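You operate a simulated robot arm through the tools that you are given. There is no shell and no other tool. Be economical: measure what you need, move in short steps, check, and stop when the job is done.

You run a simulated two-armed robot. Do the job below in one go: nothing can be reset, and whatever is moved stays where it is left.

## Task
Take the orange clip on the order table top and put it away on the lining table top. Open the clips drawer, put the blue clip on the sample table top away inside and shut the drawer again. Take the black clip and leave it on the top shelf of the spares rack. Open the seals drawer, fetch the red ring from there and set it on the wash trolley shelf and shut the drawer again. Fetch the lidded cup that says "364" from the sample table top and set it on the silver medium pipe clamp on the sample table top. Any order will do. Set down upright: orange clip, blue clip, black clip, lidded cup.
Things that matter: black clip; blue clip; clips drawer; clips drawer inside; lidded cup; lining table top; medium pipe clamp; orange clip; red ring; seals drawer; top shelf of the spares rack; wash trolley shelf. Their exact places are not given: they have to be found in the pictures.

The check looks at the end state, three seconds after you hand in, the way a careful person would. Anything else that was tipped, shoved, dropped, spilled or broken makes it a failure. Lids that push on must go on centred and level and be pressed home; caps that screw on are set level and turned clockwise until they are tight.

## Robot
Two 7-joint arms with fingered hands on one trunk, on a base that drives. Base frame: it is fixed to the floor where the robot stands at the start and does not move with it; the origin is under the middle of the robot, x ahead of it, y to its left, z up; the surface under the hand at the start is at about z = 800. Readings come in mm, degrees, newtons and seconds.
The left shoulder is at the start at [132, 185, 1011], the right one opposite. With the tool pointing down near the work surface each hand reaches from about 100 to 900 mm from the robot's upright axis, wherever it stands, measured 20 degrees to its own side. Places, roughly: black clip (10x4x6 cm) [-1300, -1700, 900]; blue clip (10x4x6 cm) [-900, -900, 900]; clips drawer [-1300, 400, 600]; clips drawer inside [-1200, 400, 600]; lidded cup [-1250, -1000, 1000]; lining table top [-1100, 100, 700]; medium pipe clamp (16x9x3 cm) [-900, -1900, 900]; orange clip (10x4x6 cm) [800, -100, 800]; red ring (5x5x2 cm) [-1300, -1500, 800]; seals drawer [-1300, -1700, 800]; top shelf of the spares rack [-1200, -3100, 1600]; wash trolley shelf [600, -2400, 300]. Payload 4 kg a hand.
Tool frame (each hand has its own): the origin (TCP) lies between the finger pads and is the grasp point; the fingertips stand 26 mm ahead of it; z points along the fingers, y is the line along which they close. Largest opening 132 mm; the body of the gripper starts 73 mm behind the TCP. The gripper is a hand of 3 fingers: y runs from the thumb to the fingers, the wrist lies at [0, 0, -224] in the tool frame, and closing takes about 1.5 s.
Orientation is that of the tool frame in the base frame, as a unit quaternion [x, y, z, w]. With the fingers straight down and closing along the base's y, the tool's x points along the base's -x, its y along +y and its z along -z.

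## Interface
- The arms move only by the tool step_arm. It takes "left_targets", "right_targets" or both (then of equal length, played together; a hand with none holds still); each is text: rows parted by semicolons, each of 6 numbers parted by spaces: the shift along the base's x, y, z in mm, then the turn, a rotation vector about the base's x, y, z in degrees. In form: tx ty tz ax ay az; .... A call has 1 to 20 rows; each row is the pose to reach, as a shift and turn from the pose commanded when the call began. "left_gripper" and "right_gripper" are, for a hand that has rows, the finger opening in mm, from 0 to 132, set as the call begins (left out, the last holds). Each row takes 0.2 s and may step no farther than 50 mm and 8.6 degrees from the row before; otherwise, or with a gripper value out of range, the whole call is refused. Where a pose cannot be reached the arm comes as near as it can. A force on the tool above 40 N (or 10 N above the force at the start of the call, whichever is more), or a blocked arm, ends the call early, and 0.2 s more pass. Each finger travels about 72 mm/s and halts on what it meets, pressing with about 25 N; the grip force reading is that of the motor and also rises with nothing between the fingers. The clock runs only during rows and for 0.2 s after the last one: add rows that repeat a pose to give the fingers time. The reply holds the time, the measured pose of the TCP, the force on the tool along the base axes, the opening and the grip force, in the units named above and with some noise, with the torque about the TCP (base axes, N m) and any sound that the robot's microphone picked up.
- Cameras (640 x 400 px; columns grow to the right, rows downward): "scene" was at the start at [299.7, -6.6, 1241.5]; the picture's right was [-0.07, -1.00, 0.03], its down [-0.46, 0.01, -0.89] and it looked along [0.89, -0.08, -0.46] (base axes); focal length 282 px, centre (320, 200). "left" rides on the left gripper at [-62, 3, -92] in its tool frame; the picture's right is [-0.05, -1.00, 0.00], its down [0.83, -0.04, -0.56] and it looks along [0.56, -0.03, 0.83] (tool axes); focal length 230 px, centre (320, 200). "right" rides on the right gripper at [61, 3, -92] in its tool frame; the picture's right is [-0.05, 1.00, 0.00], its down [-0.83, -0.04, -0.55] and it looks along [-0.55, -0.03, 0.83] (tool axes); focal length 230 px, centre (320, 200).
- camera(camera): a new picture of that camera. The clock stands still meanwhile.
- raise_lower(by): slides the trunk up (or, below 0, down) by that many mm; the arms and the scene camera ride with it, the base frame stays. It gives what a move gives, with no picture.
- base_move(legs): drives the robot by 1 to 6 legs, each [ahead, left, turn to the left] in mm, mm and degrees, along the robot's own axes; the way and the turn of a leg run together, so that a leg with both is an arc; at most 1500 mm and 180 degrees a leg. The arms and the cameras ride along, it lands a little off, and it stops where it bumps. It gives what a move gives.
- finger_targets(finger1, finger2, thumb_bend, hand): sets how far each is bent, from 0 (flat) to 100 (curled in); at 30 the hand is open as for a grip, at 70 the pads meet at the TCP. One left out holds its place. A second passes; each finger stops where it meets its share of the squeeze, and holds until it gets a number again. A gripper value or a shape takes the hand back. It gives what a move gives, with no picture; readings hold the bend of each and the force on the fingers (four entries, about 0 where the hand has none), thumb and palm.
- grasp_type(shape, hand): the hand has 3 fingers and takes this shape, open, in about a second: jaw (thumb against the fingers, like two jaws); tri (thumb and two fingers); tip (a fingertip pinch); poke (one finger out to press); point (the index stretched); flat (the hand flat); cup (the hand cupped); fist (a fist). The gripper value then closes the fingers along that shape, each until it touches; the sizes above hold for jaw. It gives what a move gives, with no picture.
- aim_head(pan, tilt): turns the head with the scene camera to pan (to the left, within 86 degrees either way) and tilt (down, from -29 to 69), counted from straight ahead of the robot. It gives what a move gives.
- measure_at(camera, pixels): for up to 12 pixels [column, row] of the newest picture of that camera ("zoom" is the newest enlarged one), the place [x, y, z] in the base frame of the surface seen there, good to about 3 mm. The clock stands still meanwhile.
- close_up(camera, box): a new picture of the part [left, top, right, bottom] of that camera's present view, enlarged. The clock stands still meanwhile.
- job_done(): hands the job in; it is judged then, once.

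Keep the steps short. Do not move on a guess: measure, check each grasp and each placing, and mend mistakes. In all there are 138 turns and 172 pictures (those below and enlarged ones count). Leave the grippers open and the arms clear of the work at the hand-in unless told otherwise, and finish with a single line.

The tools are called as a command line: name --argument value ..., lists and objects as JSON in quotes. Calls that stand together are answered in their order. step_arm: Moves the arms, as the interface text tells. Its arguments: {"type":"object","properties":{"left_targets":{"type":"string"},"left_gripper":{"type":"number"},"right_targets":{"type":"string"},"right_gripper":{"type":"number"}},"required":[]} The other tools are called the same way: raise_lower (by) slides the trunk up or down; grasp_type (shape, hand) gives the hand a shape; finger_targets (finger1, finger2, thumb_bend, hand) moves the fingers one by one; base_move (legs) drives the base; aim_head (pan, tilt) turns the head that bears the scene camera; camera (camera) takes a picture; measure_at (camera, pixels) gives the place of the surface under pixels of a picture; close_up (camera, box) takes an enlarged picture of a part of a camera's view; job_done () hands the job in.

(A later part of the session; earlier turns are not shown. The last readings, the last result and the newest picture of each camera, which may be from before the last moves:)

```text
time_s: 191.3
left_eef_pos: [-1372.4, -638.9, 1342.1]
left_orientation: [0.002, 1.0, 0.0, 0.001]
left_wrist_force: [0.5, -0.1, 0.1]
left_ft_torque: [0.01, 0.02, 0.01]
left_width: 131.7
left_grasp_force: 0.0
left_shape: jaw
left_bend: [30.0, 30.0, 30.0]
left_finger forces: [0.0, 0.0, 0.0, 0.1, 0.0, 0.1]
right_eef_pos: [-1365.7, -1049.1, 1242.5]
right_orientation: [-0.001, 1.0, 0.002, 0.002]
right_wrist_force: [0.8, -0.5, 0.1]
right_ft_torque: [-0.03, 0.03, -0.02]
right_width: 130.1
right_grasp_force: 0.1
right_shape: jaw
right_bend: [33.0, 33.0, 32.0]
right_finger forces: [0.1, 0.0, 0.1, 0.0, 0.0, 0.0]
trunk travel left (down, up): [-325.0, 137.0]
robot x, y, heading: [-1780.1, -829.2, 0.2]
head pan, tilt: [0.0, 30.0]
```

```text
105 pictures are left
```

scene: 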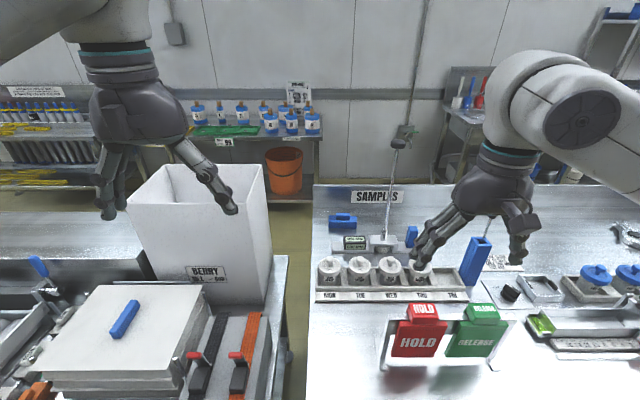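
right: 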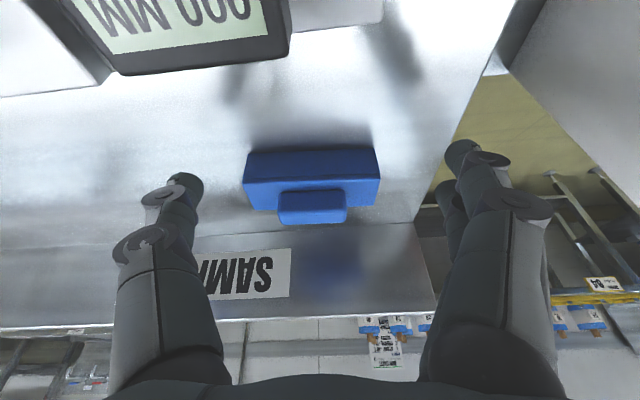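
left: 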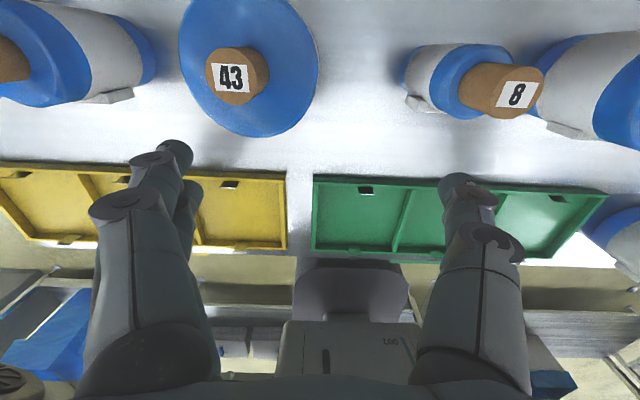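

Good view of the cups. I'll enlarge and measure the WED cup.

close_up --camera "scene" --box '[345, 245, 425, 305]'

measure_at --camera "zoom" --pixels '[[345, 100], [345, 130], [290, 140], [400, 140], [345, 175], [345, 210], [345, 230], [110, 100], [570, 105], [345, 265], [345, 290], [345, 60]]'

```text
6.67 times, centred on (385, 275) of scene
```

zoom: 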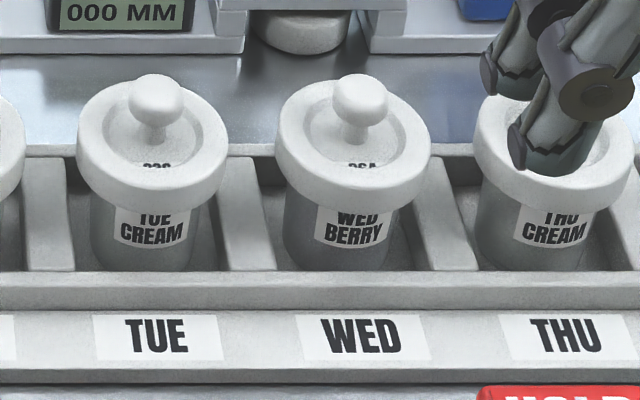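

```text
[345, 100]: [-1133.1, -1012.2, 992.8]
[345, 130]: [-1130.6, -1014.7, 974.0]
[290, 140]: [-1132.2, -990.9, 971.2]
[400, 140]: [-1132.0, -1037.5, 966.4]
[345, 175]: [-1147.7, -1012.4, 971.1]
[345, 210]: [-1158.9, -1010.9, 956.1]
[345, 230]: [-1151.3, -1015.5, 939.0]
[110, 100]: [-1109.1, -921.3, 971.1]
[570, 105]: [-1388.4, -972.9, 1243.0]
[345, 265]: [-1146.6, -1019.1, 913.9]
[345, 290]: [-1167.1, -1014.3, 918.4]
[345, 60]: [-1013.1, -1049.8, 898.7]
```

The WED cup stands at about (-1127,-1015), lid rim z 952–972, knob to 993. I'll bring the hand above it, turned to close along x (the sides in y are crowded).

step_arm --right_targets "22 3 0 0 0 -8.2; 44 6 0 0 0 -16.4; 66 9 0 0 0 -24.6; 88 12 0 0 0 -32.8; 110 15 -10 0 0 -41; 132 18 -20 0 0 -49.2; 154 22 -30 0 0 -57.4; 176 25 -40 0 0 -65.6; 198 28 -60 0 0 -73.8; 220 31 -85 0 0 -82; 239 34 -110 0 0 -90; 239 34 -150 0 0 -90; 239 34 -180 0 0 -90; 239 34 -180 0 0 -90" --right_gripper 95

camera --camera "right"

```text
time_s: 194.3
left_eef_pos: [-1372.9, -638.2, 1341.3]
left_orientation: [0.001, 1.0, -0.001, 0.001]
left_wrist_force: [0.2, 0.2, -0.2]
left_ft_torque: [-0.02, 0.01, 0.0]
left_width: 131.9
left_grasp_force: 0.1
left_shape: jaw
left_bend: [30.0, 30.0, 30.0]
left_finger forces: [0.1, 0.1, 0.0, 0.0, 0.0, 0.0]
right_eef_pos: [-1124.5, -1016.3, 1064.2]
right_orientation: [0.706, 0.708, 0.0, 0.001]
right_wrist_force: [0.9, -1.0, -0.4]
right_ft_torque: [-0.01, -0.02, 0.01]
right_width: 95.5
right_grasp_force: 0.0
right_shape: jaw
right_bend: [66.0, 66.0, 63.0]
right_finger forces: [0.1, 0.0, 0.1, 0.1, 0.0, 0.0]
trunk travel left (down, up): [-325.0, 137.0]
robot x, y, heading: [-1779.9, -828.7, 0.0]
head pan, tilt: [0.0, 30.0]
```

```text
103 pictures are left
```

right: 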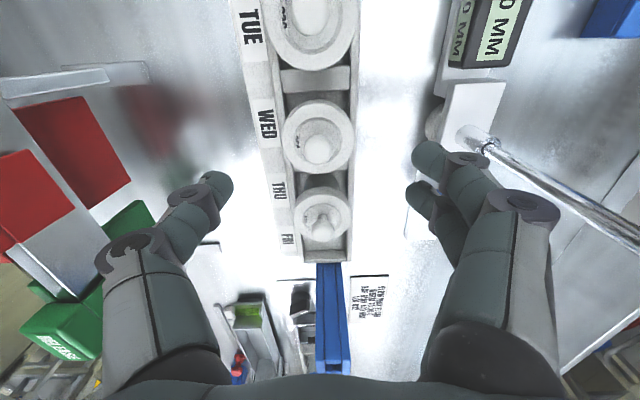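

I'll read the lid's number from here and measure the lid centre.

close_up --camera "right" --box '[270, 90, 370, 250]'

measure_at --camera "right" --pixels '[[283, 138], [354, 132], [318, 105], [320, 172], [318, 140], [322, 222]]'

```text
2.50 times, centred on (320, 170) of right
```

zoom: 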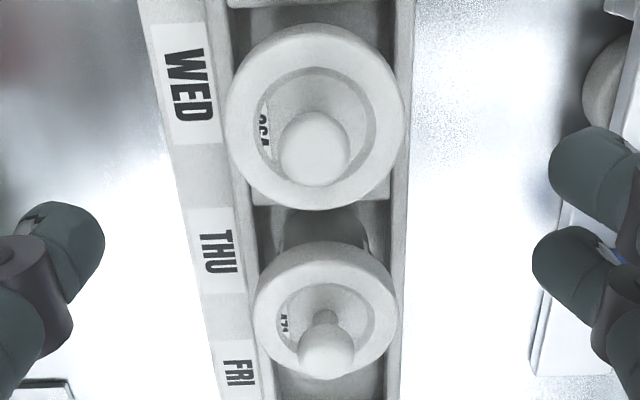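

```text
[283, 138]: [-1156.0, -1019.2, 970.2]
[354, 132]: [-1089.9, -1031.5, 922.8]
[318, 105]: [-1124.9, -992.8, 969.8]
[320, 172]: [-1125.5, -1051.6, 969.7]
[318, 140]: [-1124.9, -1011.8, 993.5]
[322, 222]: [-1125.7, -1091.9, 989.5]
```

The knob's centre is at (-1125,-1012), and "?64" is on the lid's rim. I'll lower over it to TCP z≈957.

step_arm --right_targets "0 2 -40 0 0 0; 0 2 -75 0 0 0; 0 2 -95 0 0 0; 0 2 -107 0 0 0; 0 2 -107 0 0 0"

close_up --camera "scene" --box '[330, 220, 450, 310]'

close_up --camera "right" --box '[150, 20, 500, 280]'

```text
time_s: 195.5
left_eef_pos: [-1371.2, -637.7, 1340.7]
left_orientation: [0.001, 1.0, -0.002, 0.0]
left_wrist_force: [0.6, -0.6, 0.6]
left_ft_torque: [0.0, 0.0, -0.03]
left_width: 132.1
left_grasp_force: 0.1
left_shape: jaw
left_bend: [30.0, 30.0, 30.0]
left_finger forces: [0.0, 0.1, 0.0, 0.0, 0.1, 0.0]
right_eef_pos: [-1126.2, -1013.3, 955.6]
right_orientation: [0.706, 0.708, -0.001, 0.002]
right_wrist_force: [-0.4, -0.6, 0.1]
right_ft_torque: [0.0, 0.01, 0.03]
right_width: 95.4
right_grasp_force: 0.0
right_shape: jaw
right_bend: [66.0, 66.0, 63.0]
right_finger forces: [0.0, 0.0, 0.1, 0.0, 0.0, 0.0]
trunk travel left (down, up): [-325.0, 137.0]
robot x, y, heading: [-1781.6, -830.9, -0.2]
head pan, tilt: [0.0, 30.0]
```

```text
4.44 times, centred on (390, 265) of scene
```

zoom: 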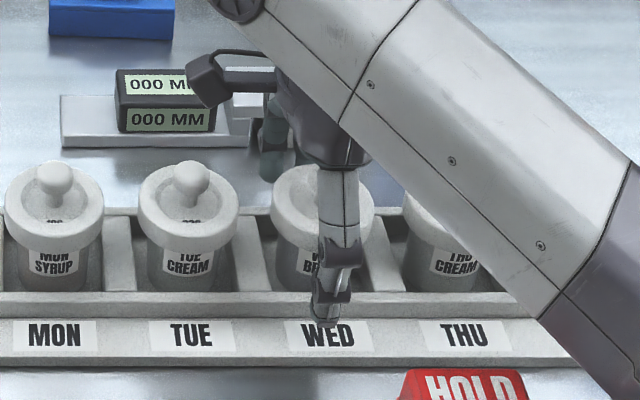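

```text
1.54 times, centred on (325, 150) of right
```

zoom: 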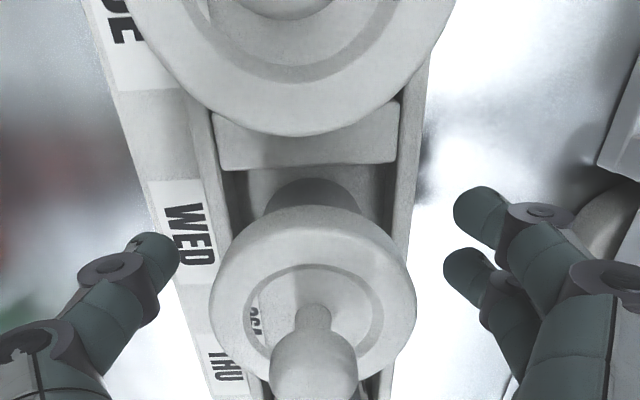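

The lid lies between the fingers. I'll close.

step_arm --right_targets "0 0 0 0 0 0; 0 0 0 0 0 0; 0 0 0 0 0 0; 0 0 0 0 0 0; 0 0 0 0 0 0" --right_gripper 40

step_arm --right_targets "0 0 8 0 0 0; 0 0 16 0 0 0; 0 0 16 0 0 0"

close_up --camera "scene" --box '[330, 220, 450, 310]'

close_up --camera "right" --box '[150, 20, 500, 280]'

```text
time_s: 196.7
left_eef_pos: [-1373.3, -637.0, 1341.4]
left_orientation: [0.0, 1.0, -0.001, 0.001]
left_wrist_force: [0.3, -0.2, -0.5]
left_ft_torque: [-0.01, 0.0, 0.04]
left_width: 131.7
left_grasp_force: 0.0
left_shape: jaw
left_bend: [30.0, 30.0, 30.0]
left_finger forces: [0.1, 0.1, 0.1, 0.0, 0.0, 0.0]
right_eef_pos: [-1125.3, -1013.6, 956.3]
right_orientation: [0.707, 0.708, -0.001, 0.001]
right_wrist_force: [0.3, 0.4, -0.9]
right_ft_torque: [0.02, -0.01, 0.0]
right_width: 36.9
right_grasp_force: 25.5
right_shape: jaw
right_bend: [73.0, 73.0, 71.0]
right_finger forces: [10.1, 12.1, 0.0, 0.0, 21.8, 0.0]
trunk travel left (down, up): [-325.0, 137.0]
robot x, y, heading: [-1781.6, -831.4, -0.0]
head pan, tilt: [0.0, 30.0]
```

```text
time_s: 197.5
left_eef_pos: [-1372.4, -638.2, 1341.4]
left_orientation: [0.001, 1.0, 0.0, 0.001]
left_wrist_force: [-0.5, 0.4, 0.3]
left_ft_torque: [0.0, 0.02, -0.02]
left_width: 132.2
left_grasp_force: 0.0
left_shape: jaw
left_bend: [30.0, 30.0, 30.0]
left_finger forces: [0.0, 0.1, 0.0, 0.1, 0.0, 0.0]
right_eef_pos: [-1124.1, -1013.5, 972.2]
right_orientation: [0.706, 0.708, 0.0, 0.001]
right_wrist_force: [0.4, 0.6, -0.6]
right_ft_torque: [0.0, -0.03, 0.0]
right_width: 37.5
right_grasp_force: 25.6
right_shape: jaw
right_bend: [73.0, 73.0, 71.0]
right_finger forces: [10.2, 12.1, 0.0, 0.1, 21.7, 0.0]
trunk travel left (down, up): [-325.0, 137.0]
robot x, y, heading: [-1780.4, -828.6, -0.2]
head pan, tilt: [0.0, 30.0]
```

```text
4.44 times, centred on (390, 265) of scene
```

zoom: 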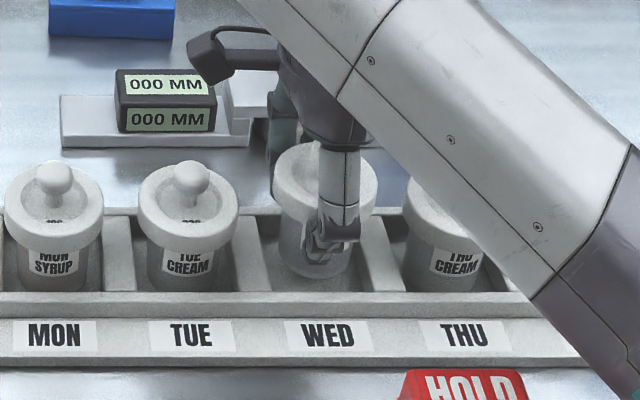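

```text
1.54 times, centred on (325, 150) of right
```

zoom: 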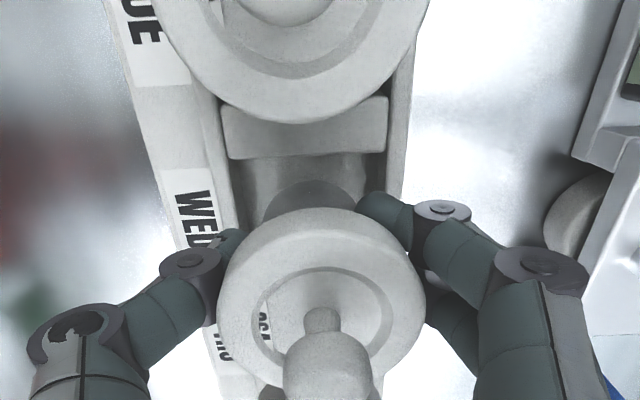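

The cup is held by its body just under the lid (width 37) and lifts with its lid. I'll raise it well clear, draw back, and drive right toward the clamp.

step_arm --right_targets "0 0 40 0 0 0; 0 0 80 0 0 0; 0 0 120 0 0 0; 0 0 160 0 0 0; 0 0 200 0 0 0; 0 0 240 0 0 0; -30 0 270 0 0 0; -70 0 280 0 0 0; -115 0 280 0 0 0; -160 0 280 0 0 0; -205 0 280 0 0 0; -240 0 280 0 0 0"

camera --camera "right"

base_move --legs '[[0, -780, 0]]'

aim_head --pan -10 --tilt 25

camera --camera "scene"

```text
time_s: 200.1
left_eef_pos: [-1373.1, -638.0, 1341.4]
left_orientation: [0.001, 1.0, -0.001, 0.001]
left_wrist_force: [-0.9, 0.3, -0.5]
left_ft_torque: [0.0, 0.01, 0.01]
left_width: 131.9
left_grasp_force: 0.2
left_shape: jaw
left_bend: [30.0, 30.0, 30.0]
left_finger forces: [0.1, 0.1, 0.0, 0.0, 0.0, 0.1]
right_eef_pos: [-1365.9, -1014.0, 1252.2]
right_orientation: [0.707, 0.708, 0.0, 0.001]
right_wrist_force: [-0.5, -0.3, -0.8]
right_ft_torque: [0.01, 0.0, -0.04]
right_width: 37.2
right_grasp_force: 25.5
right_shape: jaw
right_bend: [73.0, 73.0, 71.0]
right_finger forces: [10.9, 12.3, 0.0, 0.0, 21.6, 0.0]
trunk travel left (down, up): [-325.0, 137.0]
robot x, y, heading: [-1777.8, -829.2, 0.2]
head pan, tilt: [0.0, 30.0]
```

```text
97 pictures are left
```

right: 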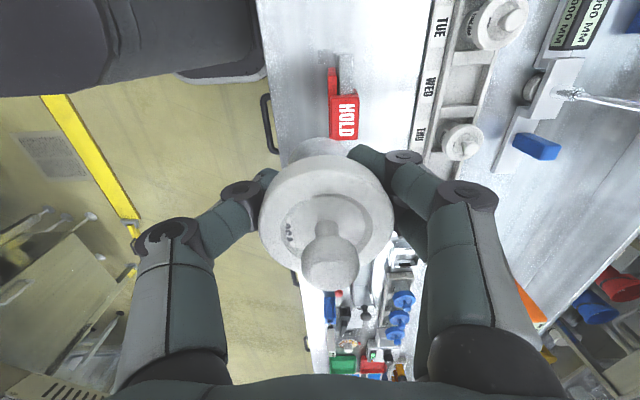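

```text
time_s: 204.3
left_eef_pos: [-1375.4, -1427.8, 1341.6]
left_orientation: [0.007, 1.0, -0.001, 0.0]
left_wrist_force: [0.6, 1.0, 0.0]
left_ft_torque: [0.03, -0.01, 0.0]
left_width: 132.0
left_grasp_force: 0.0
left_shape: jaw
left_bend: [30.0, 30.0, 30.0]
left_finger forces: [0.0, 0.0, 0.0, 0.0, 0.1, 0.1]
right_eef_pos: [-1372.7, -1804.4, 1252.0]
right_orientation: [0.711, 0.703, 0.0, 0.002]
right_wrist_force: [0.7, -0.1, -0.2]
right_ft_torque: [-0.02, 0.02, 0.0]
right_width: 37.2
right_grasp_force: 25.3
right_shape: jaw
right_bend: [73.0, 73.0, 71.0]
right_finger forces: [10.9, 12.3, 0.0, 0.0, 21.8, 0.0]
trunk travel left (down, up): [-325.0, 137.0]
robot x, y, heading: [-1786.1, -1612.7, -0.8]
head pan, tilt: [0.0, 30.0]
```

```text
time_s: 205.0
left_eef_pos: [-1375.3, -1430.0, 1342.1]
left_orientation: [0.008, 1.0, -0.001, 0.0]
left_wrist_force: [0.3, 0.3, 0.3]
left_ft_torque: [-0.02, 0.01, 0.0]
left_width: 131.9
left_grasp_force: 0.1
left_shape: jaw
left_bend: [30.0, 30.0, 30.0]
left_finger forces: [0.0, 0.0, 0.2, 0.0, 0.1, 0.0]
right_eef_pos: [-1373.4, -1805.6, 1251.5]
right_orientation: [0.712, 0.702, 0.0, 0.001]
right_wrist_force: [0.6, 0.4, -1.7]
right_ft_torque: [0.03, 0.0, 0.03]
right_width: 36.9
right_grasp_force: 25.4
right_shape: jaw
right_bend: [73.0, 73.0, 71.0]
right_finger forces: [10.9, 12.3, 0.0, 0.1, 21.7, 0.0]
trunk travel left (down, up): [-325.0, 137.0]
robot x, y, heading: [-1787.2, -1614.9, -0.9]
head pan, tilt: [-10.0, 25.0]
```

```text
96 pictures are left
```

scene: 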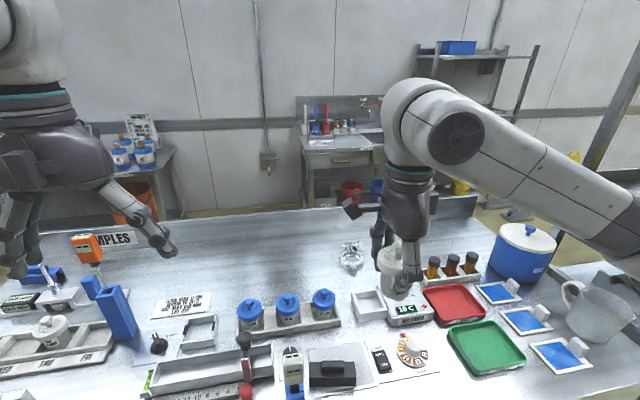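

The clamp shows at (350,257). I'll enlarge and measure it.

close_up --camera "scene" --box '[320, 230, 390, 285]'

measure_at --camera "zoom" --pixels '[[170, 240], [260, 310], [355, 260], [270, 205], [265, 255], [220, 215], [330, 210], [210, 290], [320, 300], [265, 130], [340, 100], [200, 100]]'

```text
7.27 times, centred on (355, 258) of scene
```

zoom: 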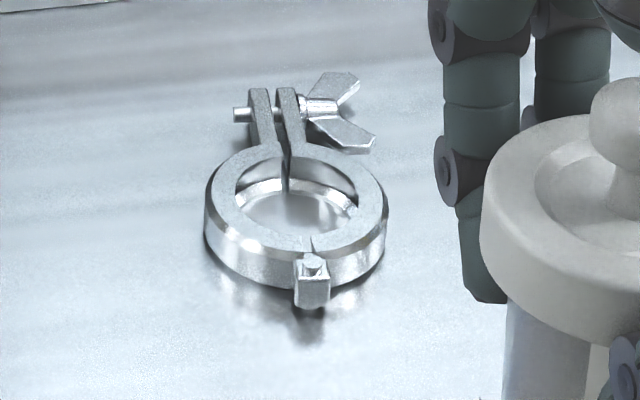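

```text
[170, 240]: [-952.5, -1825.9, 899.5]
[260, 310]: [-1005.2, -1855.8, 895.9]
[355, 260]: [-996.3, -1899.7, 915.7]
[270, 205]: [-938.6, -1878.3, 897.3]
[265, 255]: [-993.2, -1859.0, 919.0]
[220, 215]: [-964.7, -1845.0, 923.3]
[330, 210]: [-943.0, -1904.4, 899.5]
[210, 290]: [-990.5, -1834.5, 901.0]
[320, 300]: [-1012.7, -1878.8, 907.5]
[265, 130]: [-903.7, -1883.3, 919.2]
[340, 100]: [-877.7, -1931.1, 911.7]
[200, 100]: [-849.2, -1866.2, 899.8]
```

I'll measure points on the ring's top face for its centre and hole size.

measure_at --camera "zoom" --pixels '[[215, 195], [380, 200], [230, 190], [366, 195], [295, 250], [280, 240], [255, 150], [330, 155], [225, 225], [360, 230], [310, 268], [262, 120]]'

```text
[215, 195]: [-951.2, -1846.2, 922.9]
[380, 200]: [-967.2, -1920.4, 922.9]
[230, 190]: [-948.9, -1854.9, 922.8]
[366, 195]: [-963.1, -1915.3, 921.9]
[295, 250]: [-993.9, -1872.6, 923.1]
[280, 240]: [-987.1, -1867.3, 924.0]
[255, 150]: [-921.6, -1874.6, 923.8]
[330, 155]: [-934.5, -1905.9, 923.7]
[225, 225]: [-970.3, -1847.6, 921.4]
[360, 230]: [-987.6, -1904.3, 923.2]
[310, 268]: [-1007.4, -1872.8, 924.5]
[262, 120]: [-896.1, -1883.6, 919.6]
```

Ring centre about (-960,-1883), outer radius 40, hole about 54 mm wide, top z 923. I'll measure the cup's base width to know how it will sit.

close_up --camera "scene" --box '[360, 230, 450, 310]'

aim_head --pan -20 --tilt 0

camera --camera "left"

```text
5.00 times, centred on (405, 270) of scene
```

zoom: 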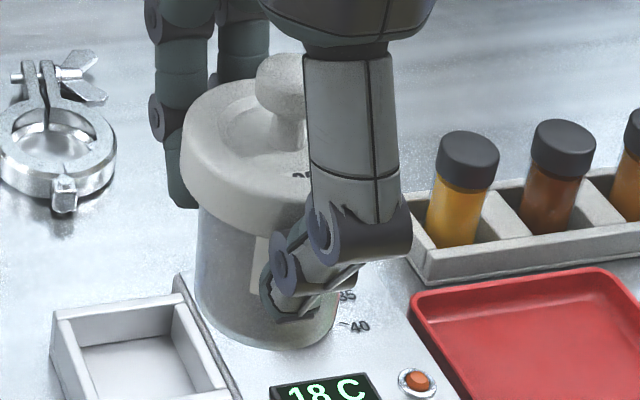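

```text
time_s: 205.9
left_eef_pos: [-1376.4, -1428.0, 1341.1]
left_orientation: [0.008, 1.0, 0.0, 0.001]
left_wrist_force: [1.0, 0.0, 0.3]
left_ft_torque: [-0.02, -0.01, -0.01]
left_width: 132.0
left_grasp_force: 0.1
left_shape: jaw
left_bend: [30.0, 30.0, 30.0]
left_finger forces: [0.1, 0.0, 0.0, 0.0, 0.0, 0.0]
right_eef_pos: [-1373.6, -1804.8, 1253.5]
right_orientation: [0.711, 0.703, -0.001, 0.002]
right_wrist_force: [-0.4, 0.0, 0.2]
right_ft_torque: [0.02, -0.02, -0.02]
right_width: 37.5
right_grasp_force: 24.7
right_shape: jaw
right_bend: [73.0, 73.0, 71.0]
right_finger forces: [10.8, 12.3, 0.0, 0.1, 21.6, 0.0]
trunk travel left (down, up): [-325.0, 137.0]
robot x, y, heading: [-1784.9, -1614.9, -0.9]
head pan, tilt: [-20.0, 0.0]
```

```text
93 pictures are left
```

left: 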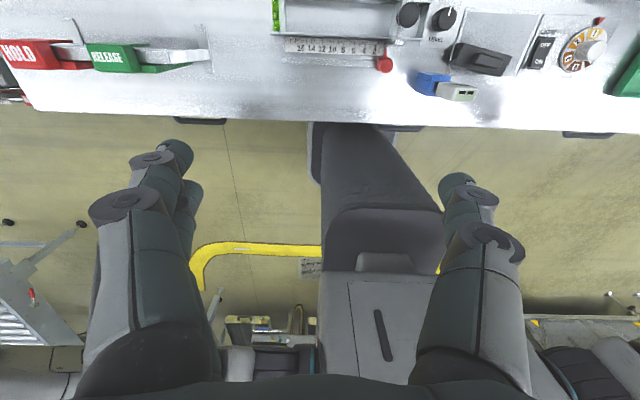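

close_up --camera "scene" --box '[270, 290, 420, 400]'

```text
3.64 times, centred on (345, 345) of scene
```

zoom: 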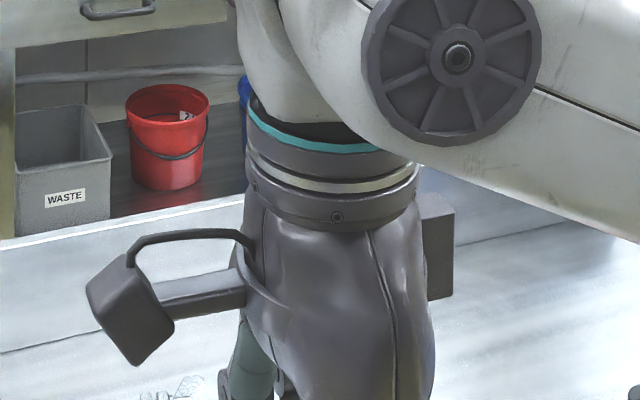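

aim_head --pan -20 --tilt 30

close_up --camera "scene" --box '[290, 190, 400, 290]'

```text
time_s: 206.8
left_eef_pos: [-1376.5, -1428.5, 1340.6]
left_orientation: [0.008, 1.0, -0.001, 0.001]
left_wrist_force: [-0.1, 0.3, -0.6]
left_ft_torque: [-0.01, -0.04, -0.01]
left_width: 132.0
left_grasp_force: 0.1
left_shape: jaw
left_bend: [30.0, 30.0, 30.0]
left_finger forces: [0.0, 0.1, 0.0, 0.0, 0.0, 0.0]
right_eef_pos: [-1374.5, -1805.2, 1251.9]
right_orientation: [0.711, 0.703, 0.0, 0.001]
right_wrist_force: [-0.4, -0.1, -2.2]
right_ft_torque: [0.02, 0.03, 0.0]
right_width: 36.9
right_grasp_force: 24.7
right_shape: jaw
right_bend: [73.0, 73.0, 71.0]
right_finger forces: [10.8, 12.4, 0.1, 0.0, 21.7, 0.0]
trunk travel left (down, up): [-325.0, 137.0]
robot x, y, heading: [-1788.2, -1613.9, -0.9]
head pan, tilt: [-20.0, 30.0]
```

```text
4.00 times, centred on (345, 240) of scene
```

zoom: 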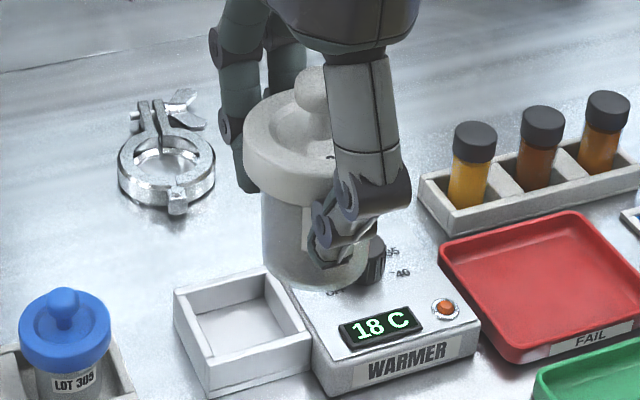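

measure_at --camera "zoom" --pixels '[[266, 220], [264, 250], [270, 265], [300, 284], [315, 288], [290, 230], [290, 270], [362, 268], [248, 175], [300, 205], [335, 288], [268, 210]]'

```text
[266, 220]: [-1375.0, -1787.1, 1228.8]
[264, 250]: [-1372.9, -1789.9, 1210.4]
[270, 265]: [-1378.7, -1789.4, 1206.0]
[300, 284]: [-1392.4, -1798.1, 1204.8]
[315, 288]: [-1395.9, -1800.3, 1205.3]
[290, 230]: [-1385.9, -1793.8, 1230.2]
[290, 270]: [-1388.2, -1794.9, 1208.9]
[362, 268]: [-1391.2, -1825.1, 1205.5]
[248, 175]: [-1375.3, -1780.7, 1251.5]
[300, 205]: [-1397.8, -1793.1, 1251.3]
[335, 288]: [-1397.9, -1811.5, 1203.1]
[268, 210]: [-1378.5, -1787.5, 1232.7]
```

The cup's base is about 44 mm wide, smaller than the ring's hole (about 52), so it must stand on the ring's rim: with its axis about 28 mm off the ring's centre, the rim carries it with about 10 mm margin each way. Target axis: (-960,-1855), base at z 923. TCP is 48.5 above the base and the axis lies at TCP +(-2,-6). I'll go 42 mm nearer and bring the cup above.

base_move --legs '[[42, 0, 0.9]]'

step_arm --right_targets "47 -5 0 0 0 0; 94 -10 0 0 0 0; 141 -16 0 0 0 0; 188 -22 0 0 0 0; 235 -28 0 0 0 0; 282 -34 -5 0 0 0; 328 -40 -15 0 0 0; 350 -43 -55 0 0 0; 365 -44 -100 0 0 0; 374 -44 -145 0 0 0; 374 -44 -190 0 0 0; 374 -44 -225 0 0 0; 374 -44 -225 0 0 0"

camera --camera "right"

camera --camera "scene"

```text
time_s: 207.7
left_eef_pos: [-1345.4, -1421.3, 1344.9]
left_orientation: [0.0, 1.0, 0.0, 0.004]
left_wrist_force: [-0.4, -0.1, 0.4]
left_ft_torque: [-0.01, -0.09, 0.04]
left_width: 132.0
left_grasp_force: 0.0
left_shape: jaw
left_bend: [30.0, 30.0, 30.0]
left_finger forces: [0.0, 0.1, 0.1, 0.1, 0.0, 0.0]
right_eef_pos: [-1337.7, -1797.6, 1254.4]
right_orientation: [0.705, 0.709, 0.003, 0.003]
right_wrist_force: [-1.2, 0.5, -0.8]
right_ft_torque: [0.03, -0.05, 0.0]
right_width: 36.8
right_grasp_force: 25.0
right_shape: jaw
right_bend: [73.0, 73.0, 71.0]
right_finger forces: [10.8, 12.3, 0.1, 0.1, 21.7, 0.0]
trunk travel left (down, up): [-325.0, 137.0]
robot x, y, heading: [-1747.4, -1611.7, -0.0]
head pan, tilt: [-20.0, 30.0]
```

```text
time_s: 210.5
left_eef_pos: [-1337.3, -1420.0, 1340.5]
left_orientation: [0.0, 1.0, -0.002, 0.0]
left_wrist_force: [0.0, -0.5, -0.2]
left_ft_torque: [-0.05, 0.0, -0.04]
left_width: 131.7
left_grasp_force: 0.1
left_shape: jaw
left_bend: [30.0, 30.0, 30.0]
left_finger forces: [0.0, 0.0, 0.0, 0.0, 0.1, 0.0]
right_eef_pos: [-993.8, -1841.5, 1033.4]
right_orientation: [0.705, 0.709, -0.001, 0.002]
right_wrist_force: [0.0, -0.3, -1.0]
right_ft_torque: [-0.05, 0.01, -0.01]
right_width: 35.4
right_grasp_force: 25.3
right_shape: jaw
right_bend: [73.0, 73.0, 71.0]
right_finger forces: [11.3, 12.0, 0.1, 0.0, 20.6, 0.1]
right hand out of reach, approached as far as the arm can: row 7, 8, 9, 10, 11, 12, 13
trunk travel left (down, up): [-325.0, 137.0]
robot x, y, heading: [-1743.5, -1611.9, 0.1]
head pan, tilt: [-20.0, 30.0]
```

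```text
90 pictures are left
```

right: 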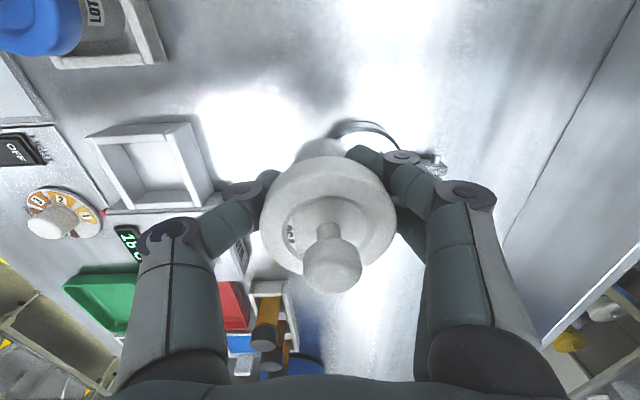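

```text
89 pictures are left
```

scene: 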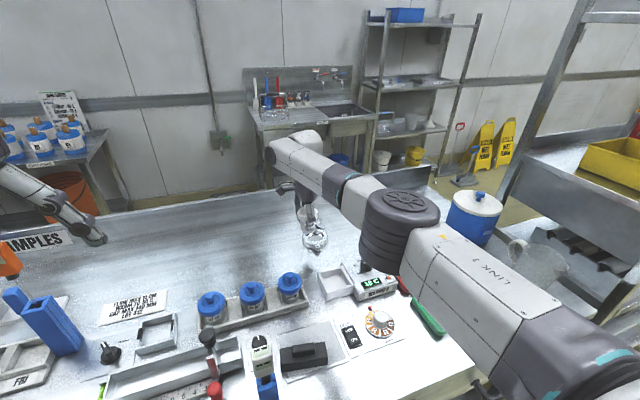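

Still 36 mm short; the arm seems to reach farther inward than outward. I'll lift, shift the base 140 mm to the right so the clamp lies inward of the right shoulder, and try again.

step_arm --right_targets "-30 0 30 0 0 0; -60 0 70 0 0 0; -90 0 110 0 0 0; -120 0 140 0 0 0; -120 0 140 0 0 0"

base_move --legs '[[0, -145, 0]]'

step_arm --right_targets "15 45 0 0 0 0; 30 90 0 0 0 0; 60 125 0 0 0 0; 95 138 -20 0 0 0; 125 138 -50 0 0 0; 145 138 -90 0 0 0; 156 138 -130 0 0 0; 156 138 -150 0 0 0; 156 138 -150 0 0 0"

camera --camera "scene"

```text
time_s: 211.7
left_eef_pos: [-1337.8, -1421.8, 1341.5]
left_orientation: [0.0, 1.0, -0.002, 0.001]
left_wrist_force: [0.5, 0.0, -0.9]
left_ft_torque: [0.0, 0.0, 0.05]
left_width: 131.9
left_grasp_force: 0.1
left_shape: jaw
left_bend: [30.0, 30.0, 30.0]
left_finger forces: [0.0, 0.0, 0.0, 0.1, 0.1, 0.0]
right_eef_pos: [-1113.3, -1843.7, 1174.0]
right_orientation: [0.705, 0.709, -0.001, 0.002]
right_wrist_force: [0.8, 0.6, 0.0]
right_ft_torque: [-0.01, 0.01, 0.02]
right_width: 35.4
right_grasp_force: 24.7
right_shape: jaw
right_bend: [73.0, 73.0, 71.0]
right_finger forces: [11.5, 12.2, 0.0, 0.1, 20.6, 0.0]
trunk travel left (down, up): [-325.0, 137.0]
robot x, y, heading: [-1744.7, -1611.4, 0.2]
head pan, tilt: [-20.0, 30.0]
```

```text
time_s: 213.1
left_eef_pos: [-1337.2, -1562.4, 1342.1]
left_orientation: [-0.001, 1.0, -0.002, 0.001]
left_wrist_force: [0.0, 0.9, 0.0]
left_ft_torque: [-0.02, 0.02, 0.03]
left_width: 131.7
left_grasp_force: 0.1
left_shape: jaw
left_bend: [30.0, 30.0, 30.0]
left_finger forces: [0.1, 0.0, 0.0, 0.1, 0.0, 0.1]
right_eef_pos: [-1112.5, -1986.0, 1173.7]
right_orientation: [0.705, 0.709, 0.0, 0.003]
right_wrist_force: [-0.5, 0.8, -1.0]
right_ft_torque: [-0.02, 0.0, 0.0]
right_width: 35.5
right_grasp_force: 25.1
right_shape: jaw
right_bend: [73.0, 73.0, 71.0]
right_finger forces: [11.3, 12.1, 0.1, 0.0, 20.6, 0.0]
trunk travel left (down, up): [-325.0, 137.0]
robot x, y, heading: [-1747.5, -1756.4, -0.2]
head pan, tilt: [-20.0, 30.0]
```

```text
time_s: 215.1
left_eef_pos: [-1338.2, -1565.5, 1341.8]
left_orientation: [0.001, 1.0, -0.001, 0.002]
left_wrist_force: [-0.5, -1.3, -0.1]
left_ft_torque: [-0.01, 0.01, 0.01]
left_width: 131.9
left_grasp_force: 0.1
left_shape: jaw
left_bend: [30.0, 30.0, 30.0]
left_finger forces: [0.0, 0.0, 0.0, 0.1, 0.0, 0.1]
right_eef_pos: [-1014.9, -1859.9, 1041.5]
right_orientation: [0.705, 0.709, 0.0, 0.002]
right_wrist_force: [0.2, 0.5, -1.0]
right_ft_torque: [0.01, 0.03, 0.01]
right_width: 34.9
right_grasp_force: 25.1
right_shape: jaw
right_bend: [73.0, 73.0, 71.0]
right_finger forces: [11.4, 12.0, 0.0, 0.0, 20.2, 0.0]
right hand out of reach, approached as far as the arm can: row 5, 6, 7, 8, 9
trunk travel left (down, up): [-325.0, 137.0]
robot x, y, heading: [-1745.5, -1757.5, 0.1]
head pan, tilt: [-20.0, 30.0]
```

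```text
88 pictures are left
```

scene: 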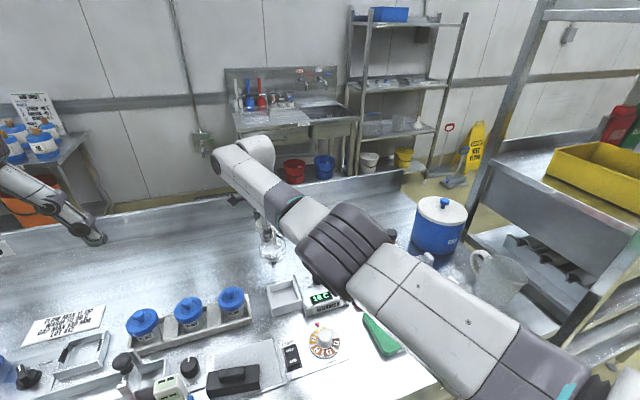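

The elbow is still bent, so it is the hand's turn, not the arm's length, that limits it; with the hand unturned it reached much farther before. The cup is round, so I'll turn the hand back by 90 degrees and then go forward. The axis is then at TCP +(6,-2), so TCP goes to (-966,-1853).

step_arm --right_targets "-20 0 20 0 0 8.2; -40 0 40 0 0 16.4; -50 0 50 0 0 24.6; -50 0 50 0 0 32.8; -50 0 50 0 0 41; -45 0 50 0 0 49.2; -30 0 50 0 0 57.4; -10 2 50 0 0 65.6; 10 4 50 0 0 73.8; 30 6 45 0 0 82; 49 7 30 0 0 90; 49 7 0 0 0 90; 49 7 -15 0 0 90; 49 7 -15 0 0 90"

camera --camera "right"

camera --camera "scene"

```text
time_s: 218.1
left_eef_pos: [-1336.5, -1565.0, 1341.9]
left_orientation: [-0.001, 1.0, -0.001, 0.001]
left_wrist_force: [0.0, 0.1, 0.0]
left_ft_torque: [0.02, 0.0, 0.02]
left_width: 131.9
left_grasp_force: 0.0
left_shape: jaw
left_bend: [30.0, 30.0, 30.0]
left_finger forces: [0.0, 0.0, 0.0, 0.0, 0.0, 0.0]
right_eef_pos: [-1012.4, -1858.4, 1041.1]
right_orientation: [-0.002, 1.0, 0.001, 0.001]
right_wrist_force: [0.2, 0.4, -1.8]
right_ft_torque: [-0.01, 0.0, 0.03]
right_width: 34.5
right_grasp_force: 25.1
right_shape: jaw
right_bend: [73.0, 74.0, 71.0]
right_finger forces: [11.5, 11.8, 0.0, 0.0, 19.8, 0.0]
right hand out of reach, approached as far as the arm can: row 9, 10, 11, 12, 13, 14
trunk travel left (down, up): [-325.0, 137.0]
robot x, y, heading: [-1744.3, -1760.6, 0.1]
head pan, tilt: [-20.0, 30.0]
```

```text
87 pictures are left
```

right: 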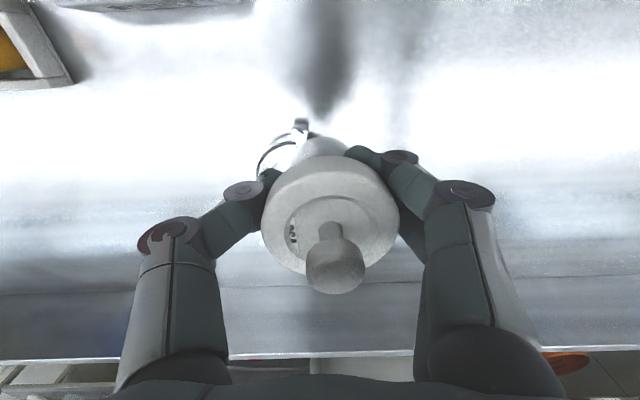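

```text
86 pictures are left
```

scene: 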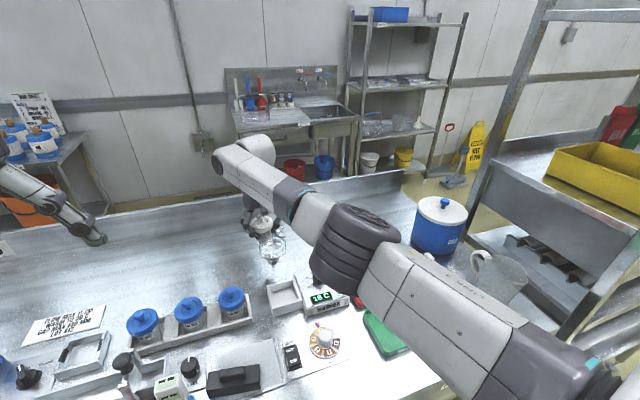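

The limit may depend on how high the shoulder is. I'll raise the hand, lower the trunk 170 mm, and try again.

step_arm --right_targets "-30 0 30 0 0 0; -60 0 65 0 0 0; -80 0 110 0 0 0; -80 0 155 0 0 0; -80 0 190 0 0 0"

raise_lower --by -190

step_arm --right_targets "40 0 0 0 0 0; 80 4 0 0 0 0; 105 6 0 0 0 0; 126 7 0 0 0 0; 126 7 -10 0 0 0; 126 7 -10 0 0 0"

camera --camera "scene"

```text
time_s: 219.3
left_eef_pos: [-1339.1, -1563.8, 1342.0]
left_orientation: [0.0, 1.0, -0.001, 0.002]
left_wrist_force: [0.6, 0.4, 0.1]
left_ft_torque: [-0.05, 0.01, -0.02]
left_width: 131.9
left_grasp_force: 0.1
left_shape: jaw
left_bend: [30.0, 30.0, 30.0]
left_finger forces: [0.0, 0.0, 0.1, 0.0, 0.1, 0.0]
right_eef_pos: [-1090.3, -1853.0, 1231.0]
right_orientation: [-0.003, 1.0, 0.0, 0.001]
right_wrist_force: [-0.4, 0.1, -0.9]
right_ft_torque: [-0.06, -0.03, 0.0]
right_width: 34.3
right_grasp_force: 25.0
right_shape: jaw
right_bend: [73.0, 74.0, 71.0]
right_finger forces: [12.5, 12.9, 0.0, 0.0, 20.2, 0.0]
trunk travel left (down, up): [-325.0, 137.0]
robot x, y, heading: [-1744.4, -1756.7, 0.3]
head pan, tilt: [-20.0, 30.0]
```

```text
time_s: 221.3
left_eef_pos: [-1338.0, -1565.0, 1152.8]
left_orientation: [0.001, 1.0, -0.001, 0.003]
left_wrist_force: [-0.1, 0.0, 0.3]
left_ft_torque: [0.0, 0.01, 0.02]
left_width: 132.1
left_grasp_force: 0.1
left_shape: jaw
left_bend: [30.0, 30.0, 30.0]
left_finger forces: [0.1, 0.0, 0.1, 0.0, 0.1, 0.0]
right_eef_pos: [-1088.7, -1853.6, 1040.4]
right_orientation: [-0.002, 1.0, 0.001, 0.002]
right_wrist_force: [0.0, 0.0, -0.3]
right_ft_torque: [-0.02, 0.01, -0.02]
right_width: 34.5
right_grasp_force: 25.2
right_shape: jaw
right_bend: [73.0, 74.0, 71.0]
right_finger forces: [12.3, 12.9, 0.0, 0.0, 20.1, 0.0]
trunk travel left (down, up): [-135.0, 327.0]
robot x, y, heading: [-1746.3, -1756.4, -0.2]
head pan, tilt: [-20.0, 30.0]
```

```text
time_s: 222.8
left_eef_pos: [-1338.0, -1564.2, 1152.5]
left_orientation: [0.0, 1.0, -0.002, 0.001]
left_wrist_force: [0.4, 0.0, -0.2]
left_ft_torque: [-0.01, -0.01, 0.0]
left_width: 131.9
left_grasp_force: 0.0
left_shape: jaw
left_bend: [30.0, 30.0, 30.0]
left_finger forces: [0.0, 0.0, 0.0, 0.0, 0.0, 0.0]
right_eef_pos: [-962.0, -1848.6, 1031.5]
right_orientation: [-0.004, 1.0, 0.001, 0.002]
right_wrist_force: [0.1, 0.1, -1.5]
right_ft_torque: [-0.03, -0.03, 0.01]
right_width: 34.3
right_grasp_force: 24.5
right_shape: jaw
right_bend: [73.0, 74.0, 71.0]
right_finger forces: [12.5, 13.0, 0.1, 0.0, 20.0, 0.0]
trunk travel left (down, up): [-135.0, 327.0]
robot x, y, heading: [-1748.5, -1756.7, 0.2]
head pan, tilt: [-20.0, 30.0]
```

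```text
85 pictures are left
```

scene: 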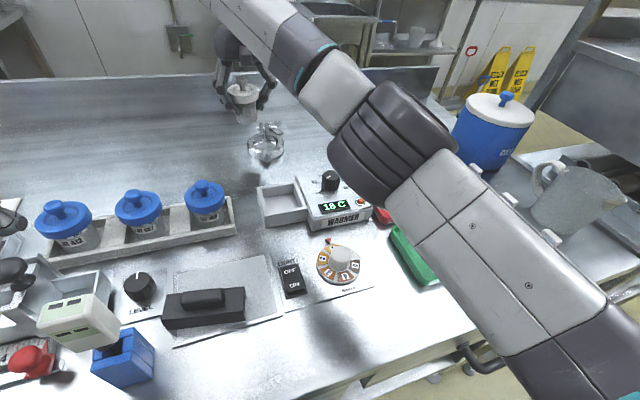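

With the trunk lower it reaches: TCP (-962,-1849,1031). I'll check the cup against the ring in a closer picture.

close_up --camera "scene" --box '[205, 60, 315, 175]'

camera --camera "right"

```text
3.48 times, centred on (260, 118) of scene
```

zoom: 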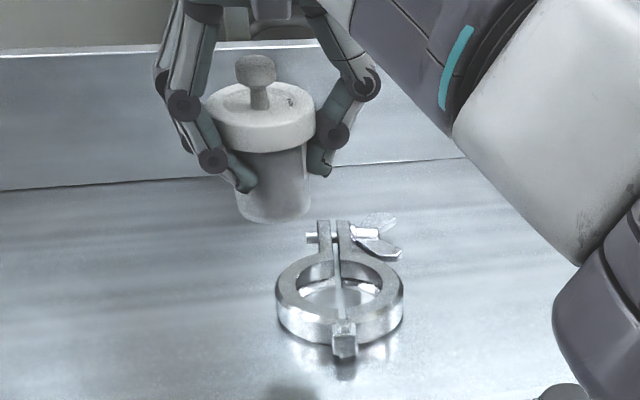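

```text
83 pictures are left
```

right: 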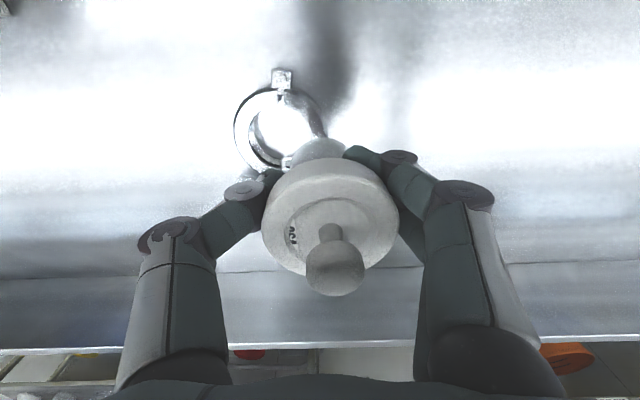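

measure_at --camera "zoom" --pixels '[[281, 290], [399, 290], [320, 318], [300, 262], [295, 290], [384, 290], [375, 265], [243, 210], [275, 218], [304, 210], [258, 216], [292, 217]]'

measure_at --camera "right" --pixels '[[240, 120], [320, 120], [255, 120], [265, 95], [310, 105], [262, 155], [282, 75]]'

```text
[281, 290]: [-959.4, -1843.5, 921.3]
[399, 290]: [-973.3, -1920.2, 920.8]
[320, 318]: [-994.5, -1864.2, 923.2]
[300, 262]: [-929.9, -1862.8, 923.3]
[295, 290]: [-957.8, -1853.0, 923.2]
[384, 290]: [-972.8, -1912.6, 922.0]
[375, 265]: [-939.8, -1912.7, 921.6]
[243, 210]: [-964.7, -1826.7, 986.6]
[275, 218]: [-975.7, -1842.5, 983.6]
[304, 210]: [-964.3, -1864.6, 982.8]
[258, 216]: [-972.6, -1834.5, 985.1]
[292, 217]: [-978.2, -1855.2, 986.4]
```

```text
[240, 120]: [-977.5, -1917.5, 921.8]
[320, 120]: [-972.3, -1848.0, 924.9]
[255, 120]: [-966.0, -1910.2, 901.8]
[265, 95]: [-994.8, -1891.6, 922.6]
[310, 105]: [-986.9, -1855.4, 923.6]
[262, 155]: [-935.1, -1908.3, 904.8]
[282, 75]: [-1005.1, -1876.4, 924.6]
```

Ring centre (-962,-1882), rim 26–40 mm radius. Cup axis now (-960,-1846), base 48 mm below the TCP. I'll shift (-2,-7) so the axis stands 29 mm off centre on the rim, and lower to just above contact.

step_arm --right_targets "-2 -7 0 0 0 0; -2 -7 -25 0 0 0; -2 -7 -45 0 0 0; -2 -7 -54 0 0 0; -2 -7 -58 0 0 0; -2 -7 -58 0 0 0"

close_up --camera "scene" --box '[205, 60, 315, 175]'

measure_at --camera "zoom" --pixels '[[268, 285], [290, 300], [310, 300], [330, 290], [281, 300], [399, 290], [320, 318]]'

```text
time_s: 224.2
left_eef_pos: [-1338.8, -1564.6, 1151.6]
left_orientation: [0.0, 1.0, -0.001, 0.002]
left_wrist_force: [1.0, 0.0, -0.1]
left_ft_torque: [-0.02, -0.01, -0.01]
left_width: 131.9
left_grasp_force: 0.0
left_shape: jaw
left_bend: [30.0, 30.0, 30.0]
left_finger forces: [0.0, 0.1, 0.0, 0.1, 0.0, 0.0]
right_eef_pos: [-965.8, -1856.2, 972.3]
right_orientation: [-0.004, 1.0, 0.001, 0.002]
right_wrist_force: [-0.1, -0.1, 3.4]
right_ft_torque: [0.01, -0.05, 0.0]
right_width: 34.3
right_grasp_force: 24.7
right_shape: jaw
right_bend: [74.0, 74.0, 71.0]
right_finger forces: [12.3, 12.6, 0.0, 0.0, 20.4, 0.0]
trunk travel left (down, up): [-135.0, 327.0]
robot x, y, heading: [-1745.6, -1756.1, -0.2]
head pan, tilt: [-20.0, 30.0]
```

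```text
3.48 times, centred on (260, 118) of scene
```

zoom: 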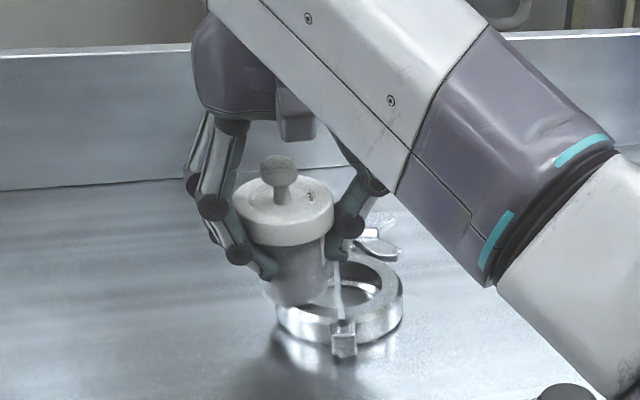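

```text
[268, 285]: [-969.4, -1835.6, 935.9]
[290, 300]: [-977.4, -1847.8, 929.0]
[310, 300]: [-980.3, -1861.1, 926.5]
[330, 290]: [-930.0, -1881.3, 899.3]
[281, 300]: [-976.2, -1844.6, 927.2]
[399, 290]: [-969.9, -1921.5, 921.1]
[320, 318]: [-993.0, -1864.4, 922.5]
```

Contact is felt (3.4 N) and the axis is about (-962,-1854). I'll open the fingers and hold still, then look.

step_arm --right_targets "0 0 0 0 0 0; 0 0 0 0 0 0; 0 0 0 0 0 0; 0 0 0 0 0 0; 0 0 0 0 0 0" --right_gripper 80

close_up --camera "scene" --box '[205, 60, 315, 175]'

```text
time_s: 225.3
left_eef_pos: [-1337.4, -1565.4, 1153.0]
left_orientation: [-0.001, 1.0, -0.001, 0.002]
left_wrist_force: [-0.1, 0.6, 0.0]
left_ft_torque: [0.02, -0.02, -0.02]
left_width: 132.0
left_grasp_force: 0.0
left_shape: jaw
left_bend: [30.0, 30.0, 30.0]
left_finger forces: [0.0, 0.1, 0.0, 0.1, 0.0, 0.1]
right_eef_pos: [-965.8, -1856.2, 971.6]
right_orientation: [-0.003, 1.0, 0.002, 0.001]
right_wrist_force: [0.7, -0.9, -0.1]
right_ft_torque: [0.05, 0.04, -0.03]
right_width: 79.6
right_grasp_force: 0.1
right_shape: jaw
right_bend: [71.0, 71.0, 71.0]
right_finger forces: [0.0, 0.0, 0.0, 0.0, 0.1, 0.1]
trunk travel left (down, up): [-135.0, 327.0]
robot x, y, heading: [-1746.9, -1752.9, 0.0]
head pan, tilt: [-20.0, 30.0]
```

```text
3.48 times, centred on (260, 118) of scene
```

zoom: 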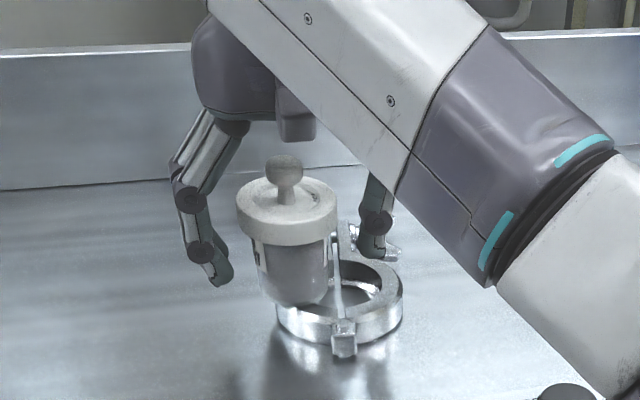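

The cup stands upright on the rim. I'll lift the hand straight up and back.

step_arm --right_targets "0 0 25 0 0 0; 0 0 60 0 0 0; 0 0 100 0 0 0; 0 0 145 0 0 0; -20 0 185 0 0 0; -60 0 210 0 0 0; -105 0 220 0 0 0; -150 0 220 0 0 0; -195 0 220 0 0 0; -240 0 220 0 0 0; -285 0 220 0 0 0; -330 0 220 0 0 0; -375 0 220 0 0 0"

camera --camera "scene"

close_up --camera "scene" --box '[205, 60, 315, 175]'

```text
time_s: 228.2
left_eef_pos: [-1342.5, -1562.6, 1153.3]
left_orientation: [-0.001, 1.0, -0.002, 0.004]
left_wrist_force: [-0.2, 0.8, -0.3]
left_ft_torque: [-0.03, 0.01, -0.03]
left_width: 131.8
left_grasp_force: 0.1
left_shape: jaw
left_bend: [30.0, 30.0, 30.0]
left_finger forces: [0.0, 0.1, 0.1, 0.1, 0.0, 0.1]
right_eef_pos: [-1339.7, -1853.3, 1202.6]
right_orientation: [0.01, 1.0, 0.013, -0.005]
right_wrist_force: [-7.3, 2.6, -6.7]
right_ft_torque: [-0.27, -0.72, 0.03]
right_width: 80.0
right_grasp_force: 0.0
right_shape: jaw
right_bend: [71.0, 71.0, 71.0]
right_finger forces: [0.1, 0.1, 0.0, 0.1, 0.0, 0.1]
right hand out of reach, approached as far as the arm can: row 3, 4, 5, 6, 7, 8, 9, 10
trunk travel left (down, up): [-135.0, 327.0]
robot x, y, heading: [-1747.7, -1756.9, 0.1]
head pan, tilt: [-20.0, 30.0]
```

```text
80 pictures are left
```

scene: 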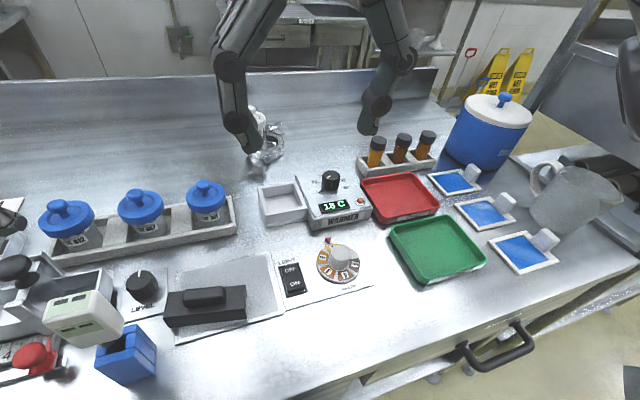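

```text
3.48 times, centred on (260, 118) of scene
```

zoom: 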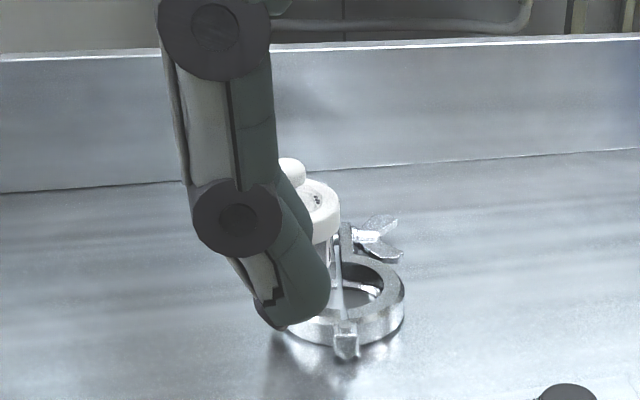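

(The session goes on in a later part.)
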